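You operate a simulated robot arm through the tools that you are given. There is no shell and no other tool. Be economical: measure what you need, move in short steps, check, and stop when the job is done.

The job below is to be done with a simulated two-armed robot. You get a single attempt, and the scene is never put back.

TASK
Open the pack table drawer, take the beige rag and leave it in the inside of the pack table drawer and shut the drawer again. Then put one of the yellow caps from the rollers past the closer on the steel scale top. Then put one of the ink bottles from the rollers past the closer on top of the brown small carton there. Then put one of the clear bottles from the shelf under the air panel on the sheet on the top of the long steel table. Then put the white bottle on the top of the long steel table away on the top of the hold table. The order counts. Set down upright: ink bottle, clear bottle, white bottle.
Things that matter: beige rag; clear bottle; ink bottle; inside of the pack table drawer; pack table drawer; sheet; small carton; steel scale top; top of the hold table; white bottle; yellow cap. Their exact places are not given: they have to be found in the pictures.

Only the result counts: the job must be done as asked and must still hold three seconds after the hand-in. Knocking over, shifting, dropping, spilling or breaking anything else fails it. Lids that push on must go on centred and level and be pressed home; caps that screw on are set level and turned clockwise until they are tight. Flat cloth is picked up by pressing the open fingertips on it (5 to 10 N) and closing them slowly along it; thin cloth reads only 2 to 8 mm in the jaws.

THE ROBOT
Two 6-joint arms with three-finger grippers on one trunk, on a base that drives. Base frame: it is fixed to the floor where the robot stands at the start and does not move with it; the origin is under the middle of the robot, x ahead of it, y to its left, z up. Readings come in mm, degrees, newtons and seconds.
The left shoulder is at the start at [22, 170, 1408], the right one opposite. With the tool pointing down near the work surface each hand reaches from about 140 to 420 mm from the robot's upright axis, wherever it stands, measured 20 degrees to its own side. Places, roughly: beige rag (9x6x3 cm) [-2400, 2500, 800]; clear bottle (7x7x23 cm) [-1800, -2900, 700]; ink bottle [-3500, 500, 750]; inside of the pack table drawer [800, 100, 700]; pack table drawer [800, 100, 700]; sheet (24x20x1 cm) [-1100, -2500, 800]; small carton [-3500, 250, 750]; steel scale top [-1000, -3000, 900]; top of the hold table [2000, -2800, 800]; white bottle [-750, -3750, 1000]; yellow cap (4x4x2 cm) [-2200, 800, 700]. Payload 2.2 kg a hand.
The tool frame of a hand sits at the grasp point between the pads (the TCP): z along the fingers, y along the line on which they close. The tips reach 25 mm beyond it. The gripper opens to 104 mm. The gripper's body begins 74 mm behind the TCP.
Orientation is that of the tool frame in the base frame, as [roll, pitch, yaw] about the fixed x, y, z axes, in that order (R = Rz(yaw) Ry(pitch) Rx(roll)). With the fingers straight down and closing along the base's y, the tool's x points along the base's -x, its y along +y and its z along -z.

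THE INTERFACE
- The arms move only by the tool apply_moves. It takes "left_series", "right_series" or both (then of equal length, played together; a hand with none holds still); each is a list of rows, each a list of 7 numbers: the opening in per cent of the stroke, from 0 (shut) to 100 (fully open), then the shift along the base's x, y, z in mm, then the turn, a rotation vector about the base's x, y, z in degrees. In form: [[gripper, tx, ty, tz, wx, wy, wz], ...]. A call has 1 to 20 rows; each row shifts and turns the commanded pose from where the row before left it. Each row takes 0.2 s and may step no farther than 50 mm and 8.6 degrees from the row before; otherwise, or with a gripper value out of range, the whole call is refused. A pose out of reach is approached as far as the arm can. The call stops where the force on the tool passes 40 N (or 10 N more than at its start, if that is more) or the arm is blocked; 0.2 s more then pass. Each finger halts on what it meets, pressing with about 28 N; the grip force reading is that of the motor and also rises with nothing between the fingers. The clock runs only during rows and for 0.2 s after the last one: add rows that do not move to give the fingers time. It gives the time, the measured TCP pose, the force on the tool (base axes), the opening and the grip force at its end, in the units of the frame above (readings bear some noise), with the torque about the TCP (base axes, N m) and any sound that the robot's microphone picked up, and new pictures: "pictures" is both (left out), scene, wrist or none (wrist: the cameras of the hands that moved).
- Cameras (640 x 400 px; columns grow to the right, rows downward): "scene" is now at [139, -2.7, 1276.2]; the picture's right is [-0.03, -1.00, 0.00], its down [-0.82, 0.03, -0.57] and it looks along [0.57, -0.02, -0.82] (base axes); focal length 293 px, centre (320, 200). "left" rides on the left gripper at [82, -3, -104] in its tool frame; the picture's right is [0.04, 1.00, 0.00], its down [-0.75, 0.03, -0.66] and it looks along [-0.66, 0.03, 0.75] (tool axes); focal length 256 px, centre (320, 200). "right" rides on the right gripper at [81, 3, -104] in its tool frame; the picture's right is [-0.04, 1.00, 0.00], its down [-0.75, -0.03, -0.66] and it looks along [-0.66, -0.03, 0.75] (tool axes); focal length 256 px, centre (320, 200).
- move_column(by): slides the trunk up (or, below 0, down) by that many mm; the arms and the scene camera ride with it, the base frame stays. It gives what a move gives, with no picture.
- steer(legs): drives the robot by 1 to 6 legs, each [ahead, left, turn to the left] in mm, mm and degrees, along the robot's own axes; the way and the turn of a leg run together, so that a leg with both is an arc; at most 1500 mm and 180 degrees a leg. The arms and the cameras ride along, it lands a little off, and it stops where it bumps. It gives what a move gives, and a new picture of the scene camera.
- aim_head(pan, tilt): turns the head with the scene camera to pan (to the left, within 60 degrees either way) and tilt (down, from -29 to 69), counted from straight ahead of the robot. It gives what a move gives, and a new picture of the scene camera.
- locate(camera, pixels): for up to 12 pixels [column, row] of the newest picture of that camera ("zoom" is the newest enlarged one), the place [x, y, z] in the base frame of the surface seen there, good to about 2 mm. The clock stands still meanwhile.
- close_up(camera, box): a new picture of the part [left, top, right, bottom] of that camera's present view, enlarged. The clock stands still meanwhile.
- finish_job(): hands the job in; it is judged then, once.

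Go step by step. Measure first, check grasps and placings, and put right what went wrong. The budget is 124 turns and 260 pictures, counting those below and the enlarged ones. Unless the task says otherwise, let go and move clear before handing in.

The tools are called as a command line: name --argument value ..., lists and objects as JSON in quotes. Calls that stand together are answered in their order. apply_moves: Moves the arms, as the interface text tells. Its arguments: {"type":"object","properties":{"left_series":{"type":"array"},"right_series":{"type":"array"},"pictures":{"type":"string","enum":["both","scene","wrist","none"]}},"required":[]} The other tools are called the same way: move_column (by) slides the trunk up or down; steer (legs) drives the base; aim_head (pan, tilt) turns the head that bears the scene camera; locate (camera, pixels) gives the place of the surface under pixels of a picture; close_up (camera, box) takes an enlarged picture of a part of a camera's view; finish_job () hands the job in.

At the start:

```text
clock: 0.0
left_ee_pos: [403.1, 206.6, 933.9]
left_tool_rot: [-179.9, 0.0, -179.9]
left_contact_force: [-0.3, 0.1, 0.9]
left_torque: [-0.02, 0.01, -0.01]
left_opening: 103.7
left_finger_force: 0.0
right_ee_pos: [414.5, -194.6, 962.1]
right_tool_rot: [-178.3, -0.3, 179.7]
right_contact_force: [1.3, 0.7, -0.7]
right_torque: [0.02, -0.03, -0.02]
right_opening: 104.0
right_finger_force: 0.1
trunk travel left (down, up): [-600.0, 142.0]
robot x, y, heading: [0.4, 0.6, -0.3]
head pan, tilt: [-1.8, 55.3]
```

scene: 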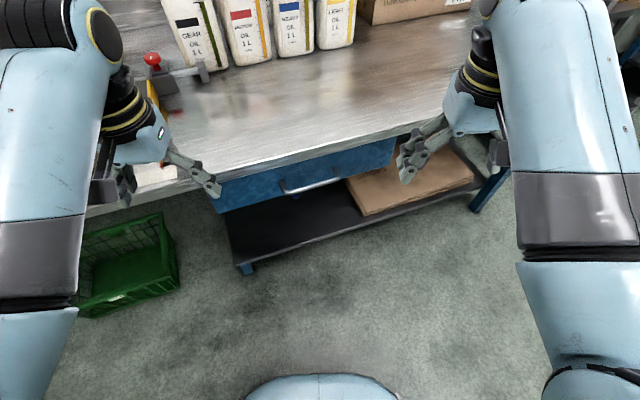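
right: 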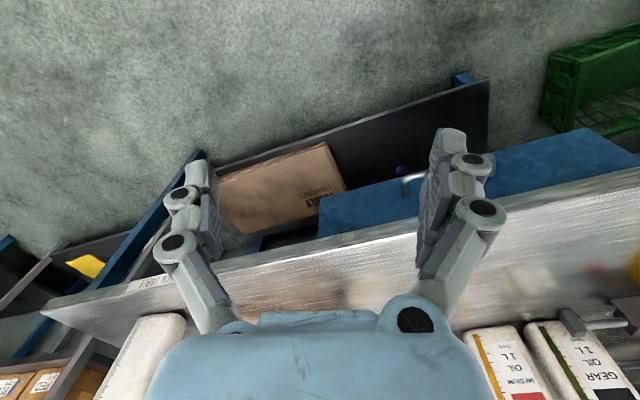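
left: 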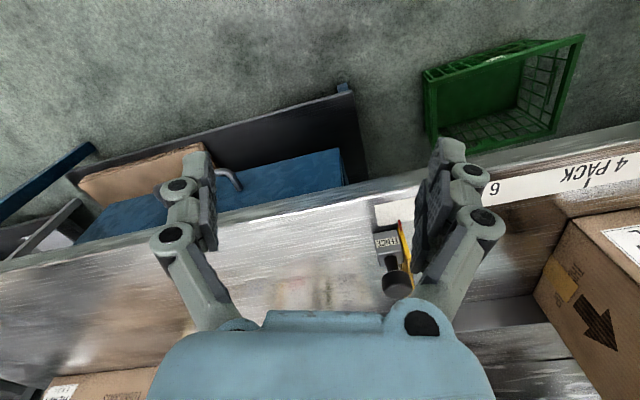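

The scene shows the blue drawer with its bar handle near (310,187), under the table edge. I'll measure handle and drawer front first.

locate --camera "scene" --pixels '[[285, 187], [310, 187], [338, 178], [220, 205], [393, 155], [300, 170], [215, 180], [400, 130], [250, 262], [470, 180]]'

close_up --camera "scene" --box '[200, 120, 420, 260]'

```text
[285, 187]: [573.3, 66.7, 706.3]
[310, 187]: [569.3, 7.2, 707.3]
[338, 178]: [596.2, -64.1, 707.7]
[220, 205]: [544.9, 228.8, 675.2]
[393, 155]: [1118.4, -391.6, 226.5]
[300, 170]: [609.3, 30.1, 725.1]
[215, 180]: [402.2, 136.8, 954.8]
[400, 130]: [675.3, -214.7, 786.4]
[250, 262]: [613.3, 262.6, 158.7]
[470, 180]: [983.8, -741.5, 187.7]
```

```text
2.86 times, centred on (310, 190) of scene
```

zoom: 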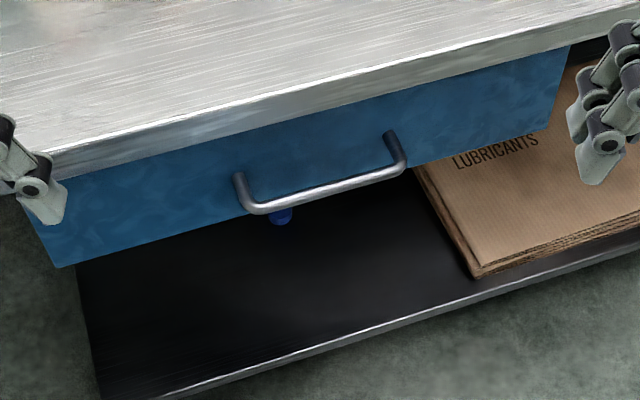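

The handle is a U bar from zoom (255,205) to (400,172); I'll measure its points and the face line precisely, for the table's yaw.

locate --camera "zoom" --pixels '[[258, 206], [320, 194], [390, 174], [240, 178], [390, 134], [80, 240], [540, 100], [150, 190], [500, 90], [60, 170], [560, 40], [320, 130]]'

aim_head --pan 0 --tilt 10

```text
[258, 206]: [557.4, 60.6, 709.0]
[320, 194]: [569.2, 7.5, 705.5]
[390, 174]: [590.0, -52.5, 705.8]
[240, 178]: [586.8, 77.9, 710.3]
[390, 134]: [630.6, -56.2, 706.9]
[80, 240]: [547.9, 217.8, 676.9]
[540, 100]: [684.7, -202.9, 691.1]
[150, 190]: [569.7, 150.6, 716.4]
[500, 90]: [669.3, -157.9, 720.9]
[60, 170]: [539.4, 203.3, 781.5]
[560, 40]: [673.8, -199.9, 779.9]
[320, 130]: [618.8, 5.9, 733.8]
```

```text
clock: 1.1
left_ee_pos: [403.8, 206.5, 935.0]
left_tool_rot: [180.0, 0.1, 180.0]
left_contact_force: [0.1, -0.2, 0.5]
left_torque: [-0.01, 0.03, 0.0]
left_opening: 104.1
left_finger_force: 0.1
right_ee_pos: [414.8, -195.9, 961.6]
right_tool_rot: [-178.2, -0.4, 179.6]
right_contact_force: [-0.5, -0.2, -0.9]
right_torque: [-0.02, -0.01, -0.04]
right_opening: 104.2
right_finger_force: 0.0
trunk travel left (down, up): [-600.0, 142.0]
robot x, y, heading: [0.2, 3.2, -0.0]
head pan, tilt: [0.0, 10.0]
```

scene: 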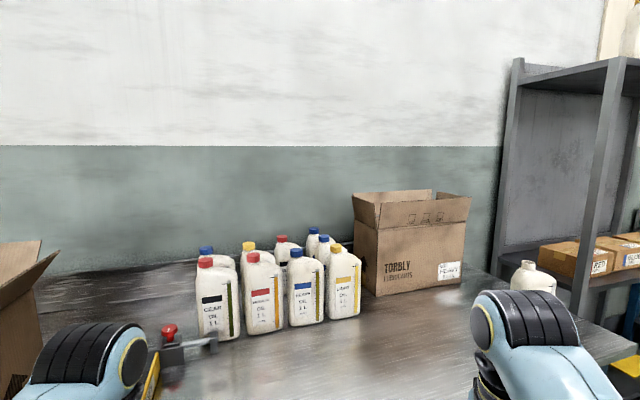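

The table's normal is yawed 18° with the handle bar about 42 mm in front of the face. I check how near the clamp (170,335), jugs and bottle are before driving up.

locate --camera "scene" --pixels '[[168, 330], [215, 345], [205, 262], [340, 250], [530, 265], [30, 300], [185, 360], [385, 290]]'

aim_head --pan 55 --tilt 30

aim_head --pan -55 --tilt 30

```text
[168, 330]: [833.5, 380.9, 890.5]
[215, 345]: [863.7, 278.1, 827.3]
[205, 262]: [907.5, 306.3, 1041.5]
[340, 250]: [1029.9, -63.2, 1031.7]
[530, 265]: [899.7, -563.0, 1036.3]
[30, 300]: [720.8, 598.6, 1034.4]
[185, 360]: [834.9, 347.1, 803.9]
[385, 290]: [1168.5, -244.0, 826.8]
```

```text
clock: 2.4
left_ee_pos: [403.6, 208.2, 934.0]
left_tool_rot: [180.0, 0.0, 179.9]
left_contact_force: [0.5, 1.0, -0.2]
left_torque: [-0.01, -0.01, 0.02]
left_opening: 104.1
left_finger_force: 0.1
right_ee_pos: [413.9, -195.9, 961.8]
right_tool_rot: [-178.2, -0.3, 179.7]
right_contact_force: [0.0, 0.1, 0.6]
right_torque: [0.03, 0.02, 0.02]
right_opening: 103.9
right_finger_force: 0.2
trunk travel left (down, up): [-600.0, 142.0]
robot x, y, heading: [1.5, -2.6, -0.3]
head pan, tilt: [55.0, 30.0]
```

scene: 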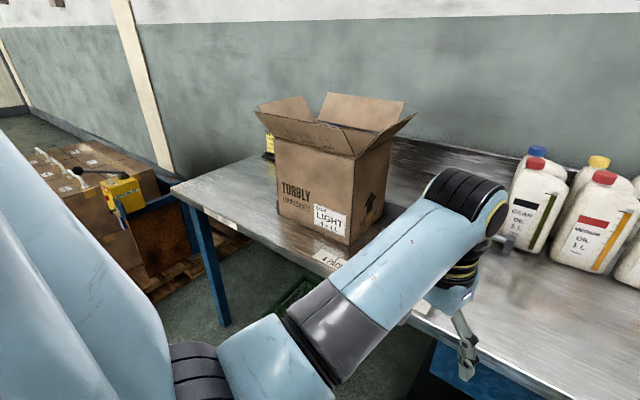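

```text
clock: 4.2
left_ee_pos: [402.7, 207.0, 934.9]
left_tool_rot: [-180.0, 0.0, -180.0]
left_contact_force: [-0.6, -0.7, -0.6]
left_torque: [-0.01, 0.02, 0.0]
left_opening: 104.2
left_finger_force: 0.1
right_ee_pos: [415.3, -196.1, 961.9]
right_tool_rot: [-178.2, -0.3, 179.7]
right_contact_force: [-0.1, 0.3, -0.3]
right_torque: [0.01, 0.01, 0.03]
right_opening: 104.0
right_finger_force: 0.0
trunk travel left (down, up): [-600.0, 142.0]
robot x, y, heading: [-4.1, -2.2, -0.0]
head pan, tilt: [-55.0, 30.0]
```

scene: 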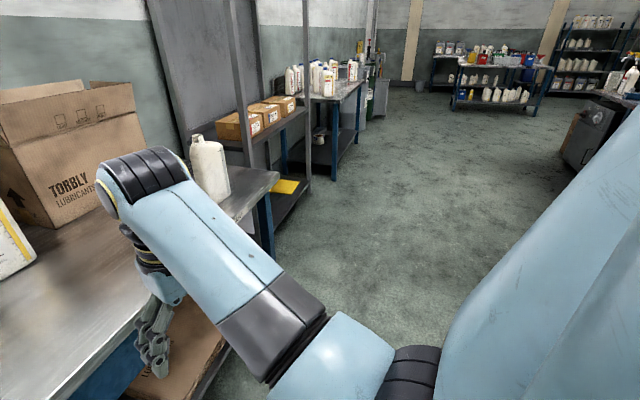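

Room overview is taken; nothing stands near the drawer. I pull both hands back, close the right fingers, and then drive to face the drawer squarely.

apply_moves --right_series '[[0, -40, 0, 0, 0, 0, 0], [0, -40, 10, 0, 0, 0, 0], [0, -40, 20, 0, 0, 0, 0], [0, -30, 20, 0, 0, 0, 0], [0, 0, 0, 0, 0, 0, 0]]' --left_series '[[100, -40, 0, 0, 0, 0, 0], [100, -40, 0, 0, 0, 0, 0], [100, -40, 0, 0, 0, 0, 0], [100, -30, 0, 0, 0, 0, 0], [100, 0, 0, 0, 0, 0, 0]]' --pictures "none"

steer --legs '[[200, 15, 0], [0, 0, 18]]'

aim_head --pan 0 --tilt 62

```text
clock: 5.1
left_ee_pos: [287.9, 206.8, 933.7]
left_tool_rot: [-179.9, 0.0, -179.9]
left_contact_force: [-0.8, 0.1, 0.2]
left_torque: [0.04, -0.02, -0.02]
left_opening: 103.9
left_finger_force: 0.1
right_ee_pos: [307.3, -257.0, 960.0]
right_tool_rot: [-166.0, 0.7, -178.4]
right_contact_force: [0.1, 0.0, 0.3]
right_torque: [0.01, -0.02, -0.02]
right_opening: 0.0
right_finger_force: 4.6
right hand out of reach, approached as far as the arm can: row 3, 4
trunk travel left (down, up): [-600.0, 142.0]
robot x, y, heading: [0.8, 3.8, 0.2]
head pan, tilt: [-55.0, 30.0]
stopped in row 4 (right hand): the arm was blocked; the commanded pose is now the measured one
```

```text
clock: 7.7
left_ee_pos: [408.4, 301.9, 932.4]
left_tool_rot: [-180.0, 0.1, -161.5]
left_contact_force: [0.0, 0.2, 0.7]
left_torque: [0.0, 0.04, -0.02]
left_opening: 103.9
left_finger_force: 0.1
right_ee_pos: [572.8, -131.5, 960.1]
right_tool_rot: [-166.0, 0.7, -159.9]
right_contact_force: [0.7, 1.0, 0.3]
right_torque: [-0.01, -0.01, 0.0]
right_opening: 0.0
right_finger_force: 28.0
trunk travel left (down, up): [-600.0, 142.0]
robot x, y, heading: [198.3, 14.1, 18.2]
head pan, tilt: [-55.0, 30.0]
```

scene: 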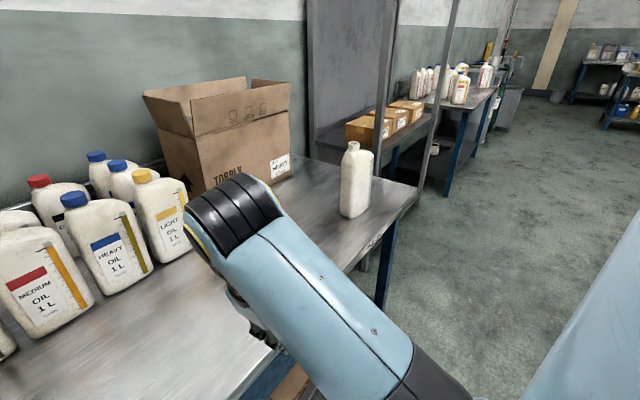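

```text
clock: 8.9
left_ee_pos: [409.2, 301.7, 932.9]
left_tool_rot: [179.9, 0.0, -161.7]
left_contact_force: [-0.7, 0.3, -0.9]
left_torque: [0.02, 0.0, -0.01]
left_opening: 104.0
left_finger_force: 0.1
right_ee_pos: [573.9, -131.0, 960.2]
right_tool_rot: [-166.0, 0.7, -159.9]
right_contact_force: [-0.9, 0.5, 0.2]
right_torque: [0.0, 0.02, 0.02]
right_opening: 0.1
right_finger_force: 28.2
trunk travel left (down, up): [-600.0, 142.0]
robot x, y, heading: [198.5, 17.2, 18.4]
head pan, tilt: [0.0, 62.0]
```

scene: 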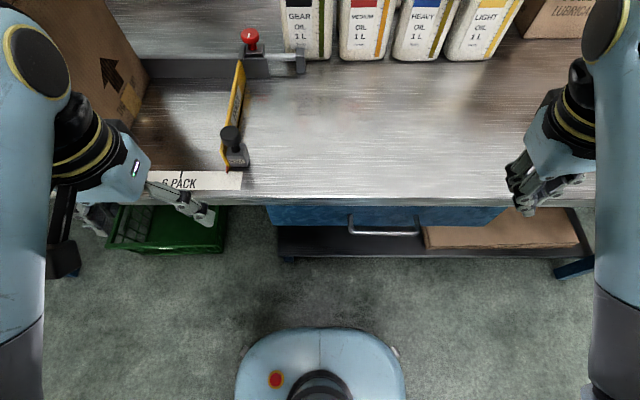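

The drawer is now square ahead at scene (385,215). I level the right hand and tilt it 35° forward while moving it over in front of the handle.

apply_moves --right_series '[[0, -10.7, 18.6, -20, 4.8, -5.7, 0], [0, -10.7, 18.6, -20, 4.8, -5.7, 0], [0, -10.7, 18.6, -20, 4.8, -5.7, 0], [0, -10.7, 18.6, -20, 4.8, -5.7, 0], [0, -10.7, 18.6, -20, 4.8, -5.7, 0], [0, 0, 0, 0, 0, 0, 0]]' --pictures "both"

close_up --camera "scene" --box '[260, 150, 520, 280]'

```text
clock: 9.7
left_ee_pos: [407.7, 301.6, 932.8]
left_tool_rot: [179.9, 0.2, -161.6]
left_contact_force: [-0.4, -0.2, 0.0]
left_torque: [0.01, 0.0, -0.02]
left_opening: 103.9
left_finger_force: 0.2
right_ee_pos: [569.7, -130.0, 908.3]
right_tool_rot: [-164.1, 21.1, -153.9]
right_contact_force: [-0.1, -0.1, 0.0]
right_torque: [-0.01, 0.0, 0.01]
right_opening: 0.1
right_finger_force: 28.1
trunk travel left (down, up): [-600.0, 142.0]
robot x, y, heading: [197.0, 14.3, 18.4]
head pan, tilt: [0.0, 62.0]
stopped in row 4 (right hand): the arm was blocked; the commanded pose is now the measured one
```

scene: 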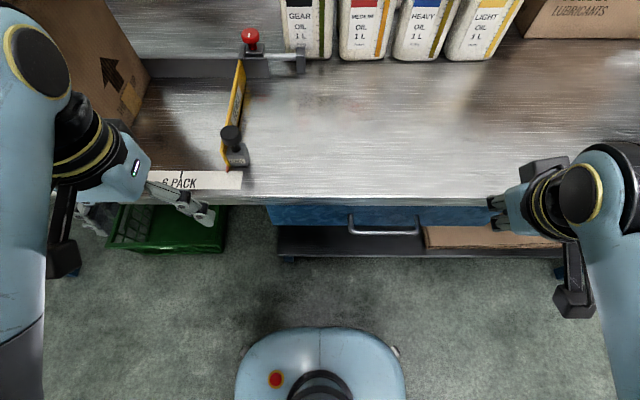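
right: 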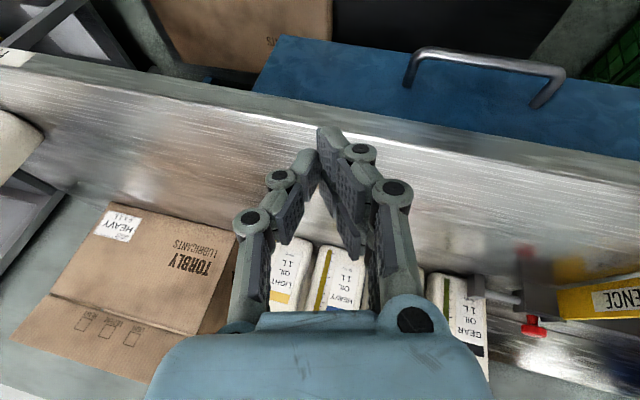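

```text
2.46 times, centred on (390, 215) of scene
```

zoom: 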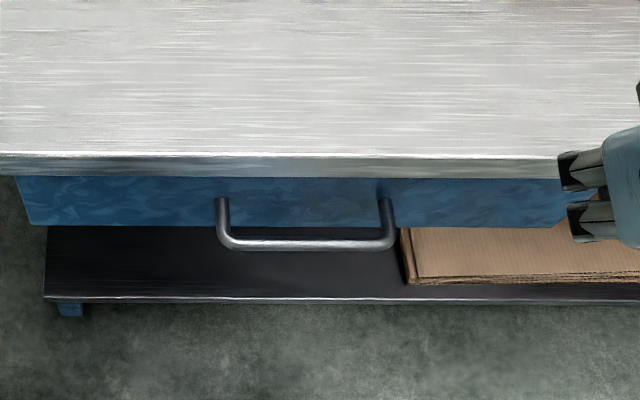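

The arm is blocked at this height (folded too tight, not contact). I'll go lower first, then sideways, correcting the tilt on the way.

apply_moves --right_series '[[0, 0, 0, -30, 0, 0, 0], [0, 0, 0, -30, 0, 0, 0], [0, -8, 0, -20, 4, -1.2, -0.4], [0, -8, 10, 0, 4, -1.2, -0.4], [0, -8, 20, 0, 4, -1.2, -0.4], [0, -6, 20, 0, 4, -1.2, -0.4], [0, -6, 20, 0, 4, -1.2, -0.4], [0, 0, 0, 0, 0, 0, 0]]' --pictures "scene"

```text
clock: 11.5
left_ee_pos: [407.5, 301.8, 932.3]
left_tool_rot: [-179.9, 0.0, -161.6]
left_contact_force: [-0.1, -0.3, 0.7]
left_torque: [-0.01, -0.01, 0.0]
left_opening: 103.7
left_finger_force: 0.0
right_ee_pos: [551.2, -76.3, 832.4]
right_tool_rot: [-179.8, 34.9, -161.2]
right_contact_force: [0.5, -0.3, 0.7]
right_torque: [-0.03, 0.0, 0.02]
right_opening: 0.2
right_finger_force: 28.0
trunk travel left (down, up): [-600.0, 142.0]
robot x, y, heading: [200.6, 17.6, 18.4]
head pan, tilt: [0.0, 62.0]
```

scene: 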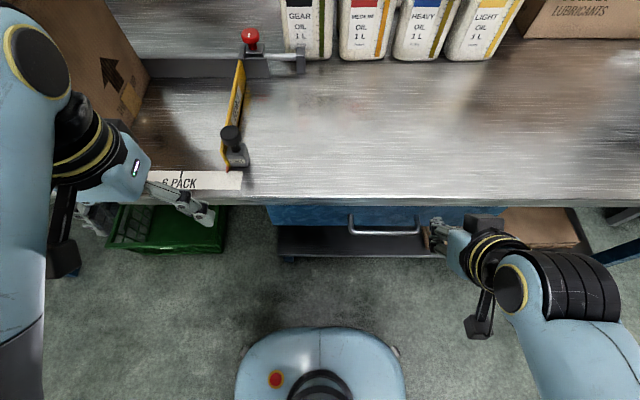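

The hand is well oriented now. I re-measure the handle from this viewpoint before inserting.

locate --camera "scene" --pixels '[[360, 233], [385, 233], [410, 233], [351, 222], [330, 213], [450, 213], [330, 203], [385, 205]]'

```text
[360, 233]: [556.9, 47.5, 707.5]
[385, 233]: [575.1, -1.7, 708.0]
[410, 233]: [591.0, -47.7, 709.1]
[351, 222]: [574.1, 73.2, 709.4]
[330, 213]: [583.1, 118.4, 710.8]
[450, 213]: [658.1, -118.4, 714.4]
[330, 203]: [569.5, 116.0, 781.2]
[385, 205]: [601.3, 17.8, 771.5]
```

Bar top is at z≈708, n≈546; I move to the pre-hook point, then slide in along the tool axis, just behind the bar.

apply_moves --right_series '[[0, 0, 17, -15, 0, 0, 0], [0, 0, 17, -15, 0, 0, 0], [0, -1, 17, -15, 0, 0, 0], [0, 0, 18, -16, 0, 0, 0], [0, 0, 0, 0, 0, 0, 0], [0, 7.6, 2.5, -11.5, 0, 0, 0], [0, 7.6, 2.5, -11.5, 0, 0, 0], [0, 7.6, 2.5, -11.5, 0, 0, 0], [0, 0, 0, 0, 0, 0, 0]]' --pictures "both"

```text
clock: 12.3
left_ee_pos: [408.7, 303.2, 932.3]
left_tool_rot: [-179.9, 0.0, -161.6]
left_contact_force: [0.3, -0.3, -0.2]
left_torque: [-0.02, 0.01, -0.01]
left_opening: 103.8
left_finger_force: 0.1
right_ee_pos: [542.6, -80.6, 771.7]
right_tool_rot: [-173.6, 32.9, -155.7]
right_contact_force: [-0.4, 0.1, -0.1]
right_torque: [0.01, 0.01, 0.01]
right_opening: 0.2
right_finger_force: 27.9
trunk travel left (down, up): [-600.0, 142.0]
robot x, y, heading: [198.6, 13.4, 18.2]
head pan, tilt: [0.0, 62.0]
stopped in row 4 (right hand): the arm was blocked; the commanded pose is now the measured one
```

scene: 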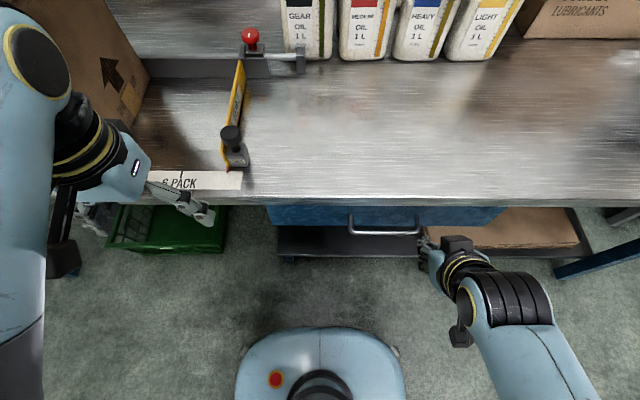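
right: 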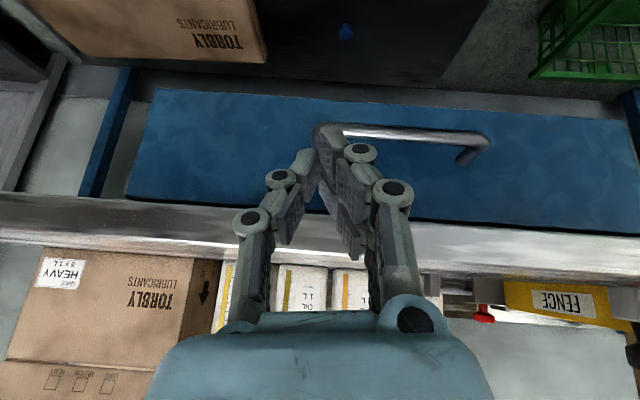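

The hand cannot go further inboard from here, so I shift the whole robot 67 mm left instead (finger is clear in front of the bar).

steer --legs '[[0, 67, 0]]'

apply_moves --right_series '[[0, 0, 0, 0, 2.5, 0.5, -2], [0, 0, 0, 0, 2.5, 0.5, -2], [0, 0, 0, 0, 0, 0, 0]]' --pictures "wrist"

```text
clock: 13.3
left_ee_pos: [386.3, 367.6, 932.2]
left_tool_rot: [-179.9, 0.0, -161.5]
left_contact_force: [-0.7, 0.7, -0.7]
left_torque: [-0.07, -0.03, -0.01]
left_opening: 103.7
left_finger_force: 0.0
right_ee_pos: [520.8, -14.2, 772.3]
right_tool_rot: [-173.4, 32.8, -155.6]
right_contact_force: [0.3, 0.5, 0.0]
right_torque: [-0.07, 0.01, -0.01]
right_opening: 0.0
right_finger_force: 28.0
trunk travel left (down, up): [-600.0, 142.0]
robot x, y, heading: [176.9, 75.2, 18.5]
head pan, tilt: [0.0, 62.0]
```

scene: 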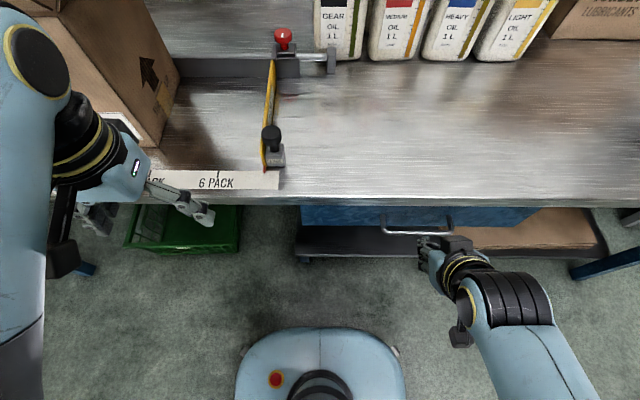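

```text
clock: 14.2
left_ee_pos: [386.5, 365.1, 932.9]
left_tool_rot: [180.0, 0.0, -161.5]
left_contact_force: [-0.3, -0.9, -0.9]
left_torque: [-0.02, -0.03, -0.01]
left_opening: 103.9
left_finger_force: 0.0
right_ee_pos: [521.3, -15.3, 771.6]
right_tool_rot: [-179.7, 33.6, -163.0]
right_contact_force: [0.1, 0.7, -0.5]
right_torque: [0.03, 0.01, -0.01]
right_opening: 0.2
right_finger_force: 27.8
trunk travel left (down, up): [-600.0, 142.0]
robot x, y, heading: [178.7, 78.4, 18.6]
head pan, tilt: [0.0, 62.0]
```

right: 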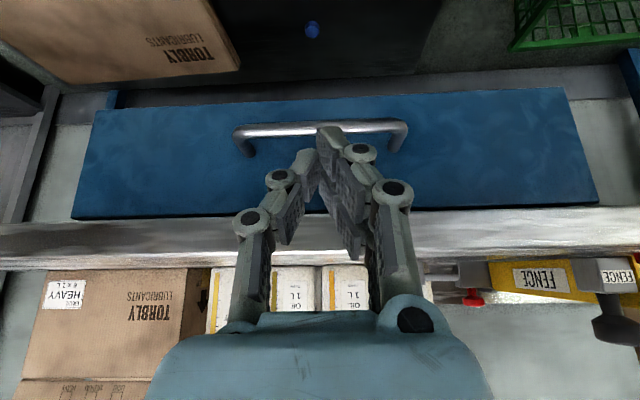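

The finger is centred on the handle, pitch 33.6°. Now forward 30 mm over the bar, then down along the tool axis behind it.

apply_moves --right_series '[[0, 9.5, 3.1, 0, 0, 0, 0], [0, 9.5, 3.1, 0, 0, 0, 0], [0, 9.5, 3.1, 0, 0, 0, 0], [0, 7.6, 2.5, -11.5, 0, 0, 0], [0, 7.6, 2.5, -11.5, 0, 0, 0], [0, 7.6, 2.5, -11.5, 0, 0, 0], [0, 7.6, 2.5, -11.5, 0, 0, 0], [0, 7.6, 2.5, -11.5, 0, 0, 0], [0, 0, 0, 0, 0, 0, 0]]' --pictures "both"

```text
clock: 15.7
left_ee_pos: [386.4, 365.5, 932.2]
left_tool_rot: [-179.9, 0.1, -161.6]
left_contact_force: [1.2, -0.3, 0.2]
left_torque: [0.0, 0.06, 0.01]
left_opening: 104.0
left_finger_force: 0.1
right_ee_pos: [574.8, 2.0, 732.3]
right_tool_rot: [-179.8, 33.7, -163.2]
right_contact_force: [-16.6, -4.7, 28.1]
right_torque: [0.06, 0.45, 0.09]
right_opening: 0.0
right_finger_force: 28.2
trunk travel left (down, up): [-600.0, 142.0]
robot x, y, heading: [175.3, 76.9, 18.8]
head pan, tilt: [0.0, 62.0]
stopped in row 7 (right hand): the force on the tool passed its limit at 78 N (the readings are from after the stop); the commanded pose is now the measured one
```

scene: 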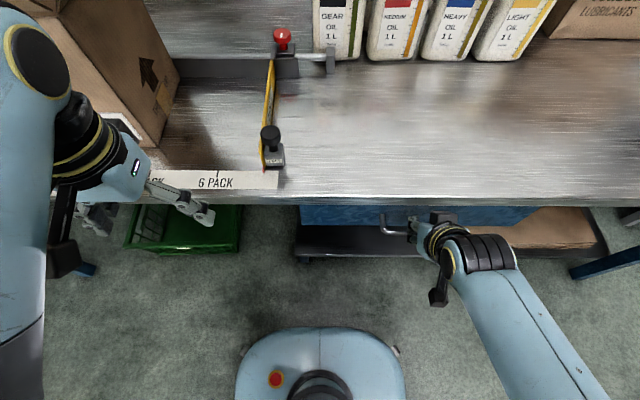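
right: 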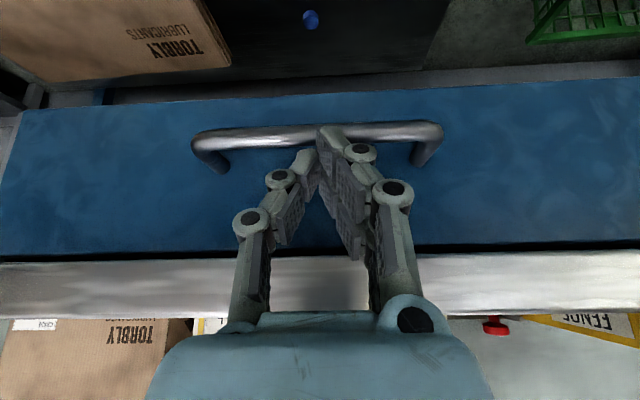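

The fingertip touched the bar's top (28 N up). I back off upward, shift 12 mm further in, and go straight down.

apply_moves --right_series '[[0, 0, 0, 12, 0, 0, 0], [0, 6, 2, 0, 0, 0, 0], [0, 6.5, 2, 0, 0, 0, 0], [0, 0, 0, 0, 0, 0, 0], [0, 0.5, 0, -8, 0, 0, 0], [0, 0.5, 0, -8, 0, 0, 0], [0, 0.5, 0, -8, 0, 0, 0], [0, 0.5, 0, -8, 0, 0, 0], [0, 0, 0, 0, 0, 0, 0]]' --pictures "wrist"

```text
clock: 17.0
left_ee_pos: [384.6, 366.0, 934.2]
left_tool_rot: [-180.0, 0.4, -161.6]
left_contact_force: [-0.2, 0.5, 0.7]
left_torque: [0.02, -0.01, 0.02]
left_opening: 104.3
left_finger_force: 0.1
right_ee_pos: [588.0, 7.3, 737.9]
right_tool_rot: [-179.8, 34.0, -163.2]
right_contact_force: [-14.5, -5.5, 21.4]
right_torque: [0.2, -0.27, 0.12]
right_opening: 0.0
right_finger_force: 28.0
trunk travel left (down, up): [-600.0, 142.0]
robot x, y, heading: [173.4, 78.3, 18.1]
head pan, tilt: [0.0, 62.0]
stopped in row 6 (right hand): the force on the tool passed its limit at 49 N (the readings are from after the stop); the commanded pose is now the measured one
```

right: 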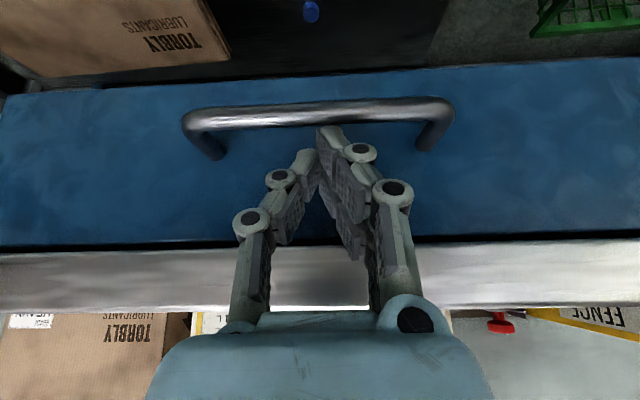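

The contact torque says the first touch was on the bar and the second on the drawer face side: 34° is too slanted for the gap. I raise, reduce the tilt to about 18°, and go straight down.

apply_moves --right_series '[[0, -3, -1, 30, 0, 0, 0], [0, 2, 0.7, 0, -2.5, 7.6, 0], [0, 2, 0.7, 0, -2.5, 7.6, 0], [0, 0, 0, 0, 0, 0, 0], [0, 0, 0, -12, 0, 0, 0], [0, 0, 0, -12, 0, 0, 0], [0, 0, 0, -8, 0, 0, 0], [0, 0, 0, -8, 0, 0, 0], [0, 0, 0, -8, 0, 0, 0], [0, 0, 0, -6, 0, 0, 0], [0, 0, 0, 0, 0, 0, 0]]' --pictures "wrist"

```text
clock: 17.8
left_ee_pos: [388.0, 365.5, 932.5]
left_tool_rot: [-180.0, 0.1, -161.6]
left_contact_force: [0.0, -0.1, 0.6]
left_torque: [0.02, 0.01, 0.01]
left_opening: 104.0
left_finger_force: 0.1
right_ee_pos: [585.7, 2.7, 762.8]
right_tool_rot: [-179.4, 17.4, -163.1]
right_contact_force: [-4.2, -1.5, -3.4]
right_torque: [-0.1, 0.02, 0.05]
right_opening: 0.0
right_finger_force: 28.0
trunk travel left (down, up): [-600.0, 142.0]
robot x, y, heading: [177.6, 76.9, 18.3]
head pan, tilt: [0.0, 62.0]
stopped in row 4 (right hand): the force on the tool passed its limit at 44 N (the readings are from after the stop); the commanded pose is now the measured one
```

right: 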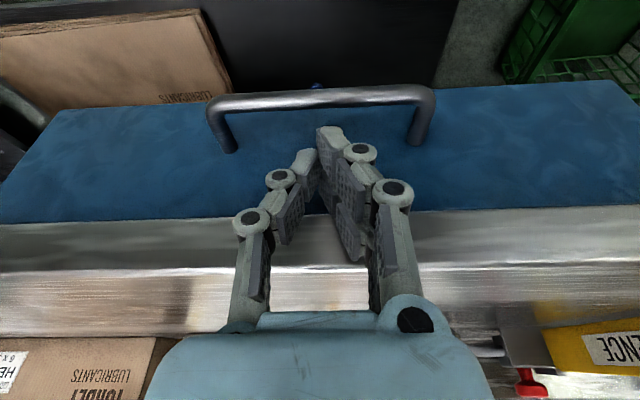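

The finger is fouling the table edge; hooking is too tight. I'll back off and instead grip the bar from the front with the jaws closing vertically, so first raise, back the base 120 mm, and turn the wrist 90°.

apply_moves --right_series '[[0, -14, -5, 20, 0, 0, 0], [0, -14, -5, 20, 0, 0, 0], [0, 0, 0, 0, 0, 0, 0]]' --pictures "none"

steer --legs '[[-130, 0, 0]]'

apply_moves --right_series '[[60, 0, 0, 0, 0, 0, 8.2], [60, 0, 0, 0, 0, 0, 8.2], [60, 0, 0, 0, 0, 0, 8.2], [60, 0, 0, 0, 0, 0, 8.2], [60, 0, 0, 0, 0, 0, 8.2], [60, 0, 0, 0, 0, 0, 8.2], [60, 0, 0, 0, 0, 0, 8.2], [60, 0, 0, 0, 0, 0, 8.2], [60, 0, 0, 0, 0, 0, 8.2], [60, 0, 0, 0, 0, 0, 8.2], [60, 0, 0, 0, 0, 0, 8]]' --pictures "both"

```text
clock: 18.6
left_ee_pos: [387.0, 364.5, 933.0]
left_tool_rot: [-180.0, 0.0, -161.5]
left_contact_force: [0.3, -0.2, 0.7]
left_torque: [0.01, 0.01, -0.05]
left_opening: 104.1
left_finger_force: 0.2
right_ee_pos: [559.9, -5.9, 805.7]
right_tool_rot: [-179.5, 17.9, -163.1]
right_contact_force: [0.8, -0.3, -0.3]
right_torque: [-0.01, 0.02, 0.0]
right_opening: 0.0
right_finger_force: 28.2
trunk travel left (down, up): [-600.0, 142.0]
robot x, y, heading: [174.9, 76.4, 18.3]
head pan, tilt: [0.0, 62.0]
```

```text
clock: 19.9
left_ee_pos: [262.5, 324.6, 933.2]
left_tool_rot: [179.9, 0.0, -161.5]
left_contact_force: [-0.2, 0.0, 0.1]
left_torque: [0.02, -0.07, 0.02]
left_opening: 104.0
left_finger_force: 0.1
right_ee_pos: [435.6, -45.4, 804.3]
right_tool_rot: [-179.4, 17.9, -162.8]
right_contact_force: [0.1, -0.2, 0.2]
right_torque: [0.0, -0.03, 0.0]
right_opening: 0.1
right_finger_force: 27.9
trunk travel left (down, up): [-600.0, 142.0]
robot x, y, heading: [55.3, 37.7, 18.6]
head pan, tilt: [0.0, 62.0]
```

scene: 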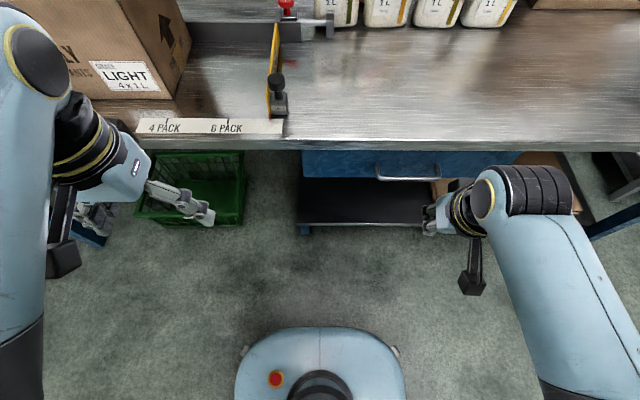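

```text
clock: 22.3
left_ee_pos: [263.3, 325.3, 931.8]
left_tool_rot: [-180.0, -0.1, -161.5]
left_contact_force: [0.0, -0.1, -0.6]
left_torque: [0.0, 0.0, 0.02]
left_opening: 104.2
left_finger_force: 0.1
right_ee_pos: [437.9, -47.8, 804.2]
right_tool_rot: [-179.4, 17.7, -72.8]
right_contact_force: [-0.3, -0.3, -0.2]
right_torque: [-0.05, -0.01, 0.0]
right_opening: 62.5
right_finger_force: 0.0
trunk travel left (down, up): [-600.0, 142.0]
robot x, y, heading: [50.1, 36.2, 18.5]
head pan, tilt: [0.0, 62.0]
```

scene: 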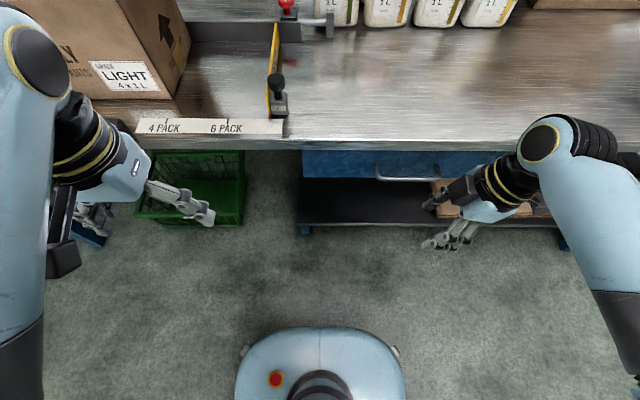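
right: 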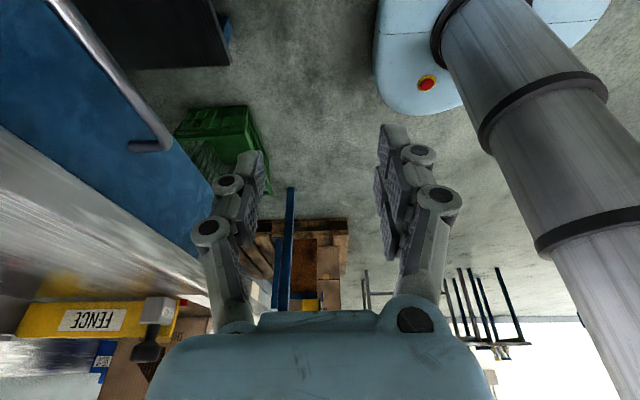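

The wrist turned fine. Now level out the leftover pitch and tilt the fingers forward to 60° from vertical.

apply_moves --right_series '[[60, 0, 0, 0, -5.6, -1.8, 0], [60, 0, 0, 0, -5.6, -1.8, 0], [60, 0, 0, 0, -5.6, -1.8, 0], [60, 0, 0, 0, 2.3, -7.1, 0], [60, 0, 0, 0, 2.3, -7.1, 0], [60, 0, 0, 0, 2.3, -7.1, 0], [60, 0, 0, 0, 2.3, -7.1, 0], [60, 0, 0, 0, 2.3, -7.1, 0], [60, 0, 0, 0, 2.3, -7.1, 0], [60, 0, 0, 0, 2.3, -7.1, 0], [60, 0, 0, 0, 2.3, -7.1, 0], [60, 0, 0, 0, 0, 0, 0]]' --pictures "both"

```text
clock: 24.9
left_ee_pos: [262.7, 324.6, 933.4]
left_tool_rot: [-180.0, 0.1, -161.5]
left_contact_force: [-0.1, 0.0, -1.1]
left_torque: [0.0, 0.0, 0.05]
left_opening: 104.3
left_finger_force: 0.1
right_ee_pos: [438.2, -49.7, 804.5]
right_tool_rot: [-122.2, 0.3, -73.3]
right_contact_force: [0.4, 0.7, -0.5]
right_torque: [-0.02, -0.01, -0.02]
right_opening: 62.4
right_finger_force: 0.1
right hand out of reach, approached as far as the arm can: row 11
trunk travel left (down, up): [-600.0, 142.0]
robot x, y, heading: [55.2, 34.3, 18.6]
head pan, tilt: [0.0, 62.0]
```

scene: 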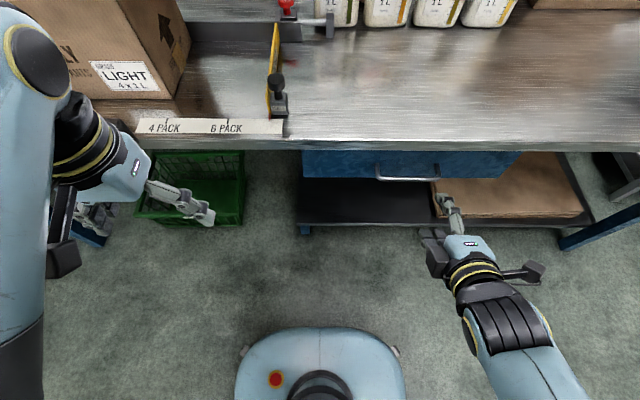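
right: 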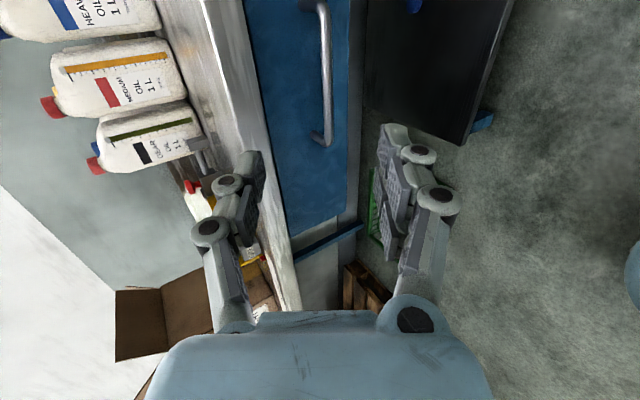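

The hand is now poised with vertical-closing jaws. I advance to the bar: down to a pre-point, then along the tool axis with the jaws 40% open.

apply_moves --right_series '[[40, 16, 6.5, -13.5, 0, 0, 0], [40, 16, 6.5, -13.5, 0, 0, 0], [40, 16, 6.5, -13.5, 0, 0, 0], [40, 16, 6.5, -13.5, 0, 0, 0], [40, 10.8, 3.5, -7, 0, 0, 0], [40, 10.8, 3.5, -7, 0, 0, 0], [40, 10.8, 3.5, -7, 0, 0, 0], [40, 0, 0, 0, 0, 0, 0]]' --pictures "wrist"

```text
clock: 26.7
left_ee_pos: [262.9, 324.6, 933.7]
left_tool_rot: [180.0, 0.2, -161.5]
left_contact_force: [-0.3, -1.1, 0.4]
left_torque: [-0.04, 0.01, 0.03]
left_opening: 104.0
left_finger_force: 0.1
right_ee_pos: [534.0, -13.0, 731.5]
right_tool_rot: [-122.1, 0.3, -73.4]
right_contact_force: [0.5, 0.8, -0.8]
right_torque: [0.02, -0.01, -0.04]
right_opening: 41.8
right_finger_force: 0.1
trunk travel left (down, up): [-600.0, 142.0]
robot x, y, heading: [53.0, 35.0, 18.6]
head pan, tilt: [0.0, 62.0]
```

right: 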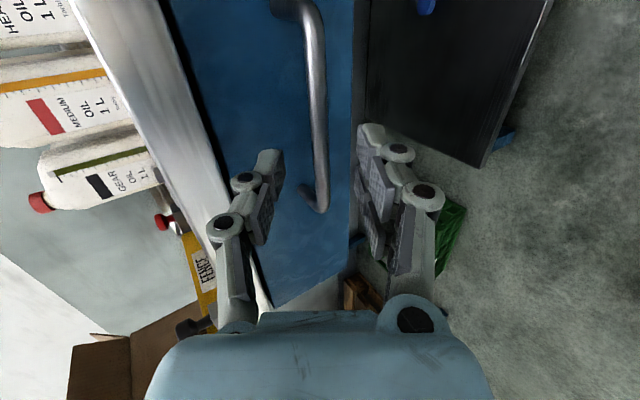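

The bar (315,130) lies between the jaws. I advance the last 40 mm and close.

apply_moves --right_series '[[40, 8.6, 2.8, -5.9, 0, 0, 0], [40, 8.6, 2.8, -5.9, 0, 0, 0], [40, 8.6, 2.8, -5.9, 0, 0, 0], [40, 8.6, 2.8, -5.9, 0, 0, 0], [40, 0, 0, 0, 0, 0, 0], [0, 0, 0, 0, 0, 0, 0], [0, 0, 0, 0, 0, 0, 0], [0, 0, 0, 0, 0, 0, 0]]' --pictures "wrist"

```text
clock: 28.5
left_ee_pos: [262.4, 325.1, 931.7]
left_tool_rot: [-179.9, 0.1, -161.5]
left_contact_force: [-1.2, -0.5, 0.6]
left_torque: [-0.01, 0.0, 0.01]
left_opening: 104.2
left_finger_force: 0.1
right_ee_pos: [569.7, -2.8, 707.9]
right_tool_rot: [-122.2, 0.1, -73.5]
right_contact_force: [0.4, 0.2, 7.8]
right_torque: [-0.53, -0.26, 0.37]
right_opening: 9.7
right_finger_force: 37.0
trunk travel left (down, up): [-600.0, 142.0]
robot x, y, heading: [54.9, 34.7, 18.7]
head pan, tilt: [0.0, 62.0]
```

right: 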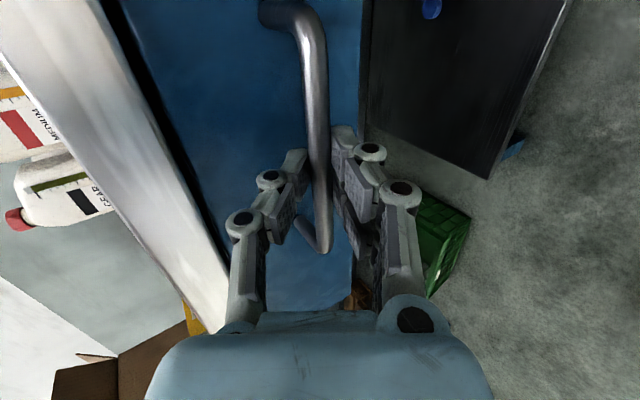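

The jaws hold the bar (9.7 mm). I pull the drawer by backing the base, heading aligned with the drawer axis.

steer --legs '[[-120, 0, 0]]'

```text
clock: 29.7
left_ee_pos: [147.6, 286.5, 933.0]
left_tool_rot: [-179.8, 0.1, -161.4]
left_contact_force: [-0.8, -1.5, 0.8]
left_torque: [0.02, -0.02, -0.02]
left_opening: 103.8
left_finger_force: 0.0
right_ee_pos: [453.1, -40.9, 708.1]
right_tool_rot: [-122.3, 0.1, -73.5]
right_contact_force: [-0.6, 2.7, 8.3]
right_torque: [-0.74, -0.41, -0.05]
right_opening: 10.0
right_finger_force: 37.1
trunk travel left (down, up): [-600.0, 142.0]
robot x, y, heading: [-60.5, 1.0, 18.3]
head pan, tilt: [0.0, 62.0]
```

scene: 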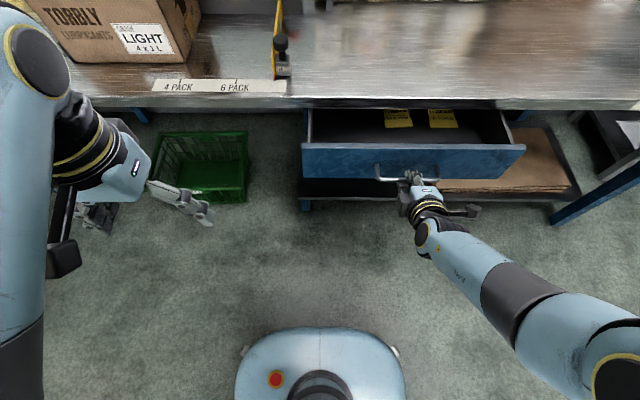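

The drawer is out by ~120 mm with yellow packets inside. I pull another 110 mm.

steer --legs '[[-110, 0, 0]]'

```text
clock: 30.9
left_ee_pos: [43.0, 252.7, 932.2]
left_tool_rot: [-179.9, 0.1, -161.5]
left_contact_force: [-0.4, 0.3, 0.2]
left_torque: [-0.02, -0.04, 0.01]
left_opening: 103.8
left_finger_force: 0.1
right_ee_pos: [348.6, -74.0, 706.9]
right_tool_rot: [-122.4, 0.1, -73.4]
right_contact_force: [-2.3, 7.5, 5.8]
right_torque: [-0.62, -0.33, 0.21]
right_opening: 9.3
right_finger_force: 37.3
trunk travel left (down, up): [-600.0, 142.0]
robot x, y, heading: [-165.3, -37.8, 18.5]
head pan, tilt: [0.0, 62.0]
```

scene: 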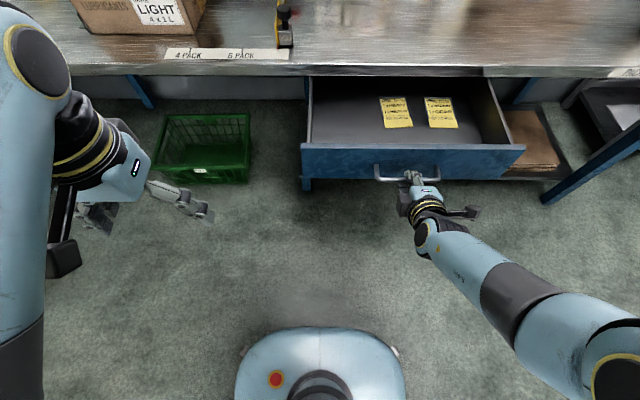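

About 230 mm open, the interior clear at its left (350,120). I measure the interior, release and withdraw along the tool axis.

locate --camera "scene" --pixels '[[345, 125], [345, 105], [360, 140], [395, 113], [440, 113], [310, 142], [410, 147], [520, 148], [480, 125], [312, 95], [310, 165], [415, 137]]'

apply_moves --right_series '[[25, 0, 0, 0, 0, 0, 0], [40, 0, 0, 0, 0, 0, 0], [40, 0, 0, 0, 0, 0, 0], [40, -16, -5.3, 10.5, 0, 0, 0], [40, -24, -8, 16, 0, 0, 0], [40, -24, -8, 16, 0, 0, 0], [40, -24, -8, 16, 0, 0, 0], [40, 0, 0, 0, 0, 0, 0]]' --pictures "scene"

```text
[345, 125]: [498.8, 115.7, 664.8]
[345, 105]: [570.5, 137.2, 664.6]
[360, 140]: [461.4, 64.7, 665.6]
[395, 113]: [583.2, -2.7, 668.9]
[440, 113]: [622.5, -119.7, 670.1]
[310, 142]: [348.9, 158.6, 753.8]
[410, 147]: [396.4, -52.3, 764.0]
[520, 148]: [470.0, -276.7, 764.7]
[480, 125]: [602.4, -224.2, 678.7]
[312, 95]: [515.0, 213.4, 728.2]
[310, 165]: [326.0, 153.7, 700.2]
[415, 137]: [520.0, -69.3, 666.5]
```

```text
clock: 32.7
left_ee_pos: [45.3, 250.7, 933.4]
left_tool_rot: [-179.9, 0.0, -161.3]
left_contact_force: [-0.6, 0.2, -0.9]
left_torque: [-0.02, 0.03, 0.0]
left_opening: 104.1
left_finger_force: 0.1
right_ee_pos: [263.8, -104.9, 764.5]
right_tool_rot: [-122.4, 0.2, -73.4]
right_contact_force: [0.1, -0.4, -0.2]
right_torque: [-0.01, 0.0, -0.02]
right_opening: 41.6
right_finger_force: 0.2
trunk travel left (down, up): [-600.0, 142.0]
robot x, y, heading: [-161.2, -37.7, 18.6]
head pan, tilt: [0.0, 62.0]
```

scene: 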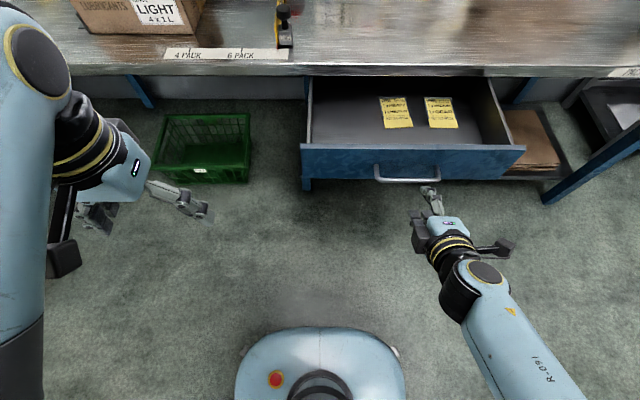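

Hand is free and the drawer stays open. Now back off and turn toward the rag's area (bearing ~131°), looking ahead with the head level.

steer --legs '[[-400, 0, 0], [0, 0, 115]]'

aim_head --pan 0 --tilt 20

aim_head --pan 55 --tilt 15

```text
clock: 40.0
left_ee_pos: [-892.4, -99.9, 932.5]
left_tool_rot: [180.0, 0.1, -46.0]
left_contact_force: [0.7, 0.5, 0.5]
left_torque: [0.03, 0.01, 0.0]
left_opening: 104.0
left_finger_force: 0.2
right_ee_pos: [-665.2, 250.2, 765.9]
right_tool_rot: [-122.5, 0.2, 41.9]
right_contact_force: [0.4, -0.7, -0.2]
right_torque: [0.0, 0.0, 0.03]
right_opening: 41.6
right_finger_force: 0.2
trunk travel left (down, up): [-600.0, 142.0]
robot x, y, heading: [-540.6, -167.3, 134.1]
head pan, tilt: [0.0, 62.0]
```

scene: 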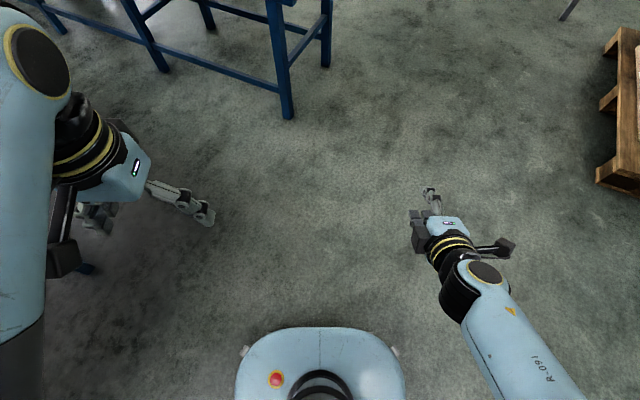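

```text
clock: 41.1
left_ee_pos: [-892.9, -99.1, 932.2]
left_tool_rot: [180.0, 0.1, -46.0]
left_contact_force: [-0.1, 0.5, 0.0]
left_torque: [-0.02, 0.01, -0.02]
left_opening: 104.0
left_finger_force: 0.1
right_ee_pos: [-665.1, 250.4, 764.9]
right_tool_rot: [-122.3, 0.2, 42.0]
right_contact_force: [-0.1, -0.6, 0.6]
right_torque: [0.01, -0.02, 0.02]
right_opening: 41.5
right_finger_force: 0.0
trunk travel left (down, up): [-600.0, 142.0]
robot x, y, heading: [-542.9, -165.2, 134.0]
head pan, tilt: [0.0, 20.0]
```

scene: 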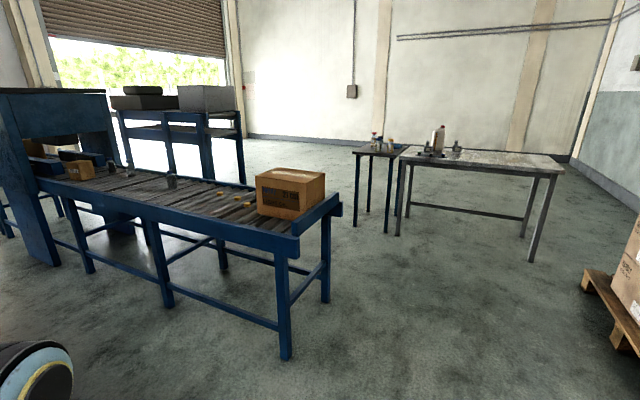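

```text
clock: 42.3
left_ee_pos: [-892.7, -100.0, 932.6]
left_tool_rot: [180.0, 0.1, -46.0]
left_contact_force: [0.0, -0.7, 0.5]
left_torque: [0.01, 0.04, 0.02]
left_opening: 104.2
left_finger_force: 0.1
right_ee_pos: [-664.9, 250.9, 764.5]
right_tool_rot: [-122.4, 0.2, 42.0]
right_contact_force: [0.3, -0.1, 0.0]
right_torque: [0.0, -0.04, -0.02]
right_opening: 41.4
right_finger_force: 0.1
trunk travel left (down, up): [-600.0, 142.0]
robot x, y, heading: [-545.0, -167.1, 133.8]
head pan, tilt: [55.0, 15.0]
```

scene: 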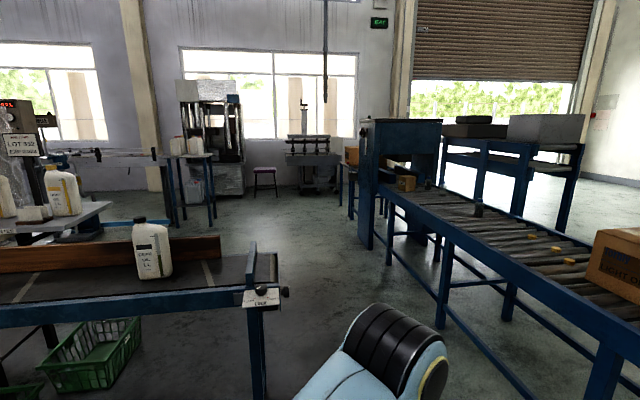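

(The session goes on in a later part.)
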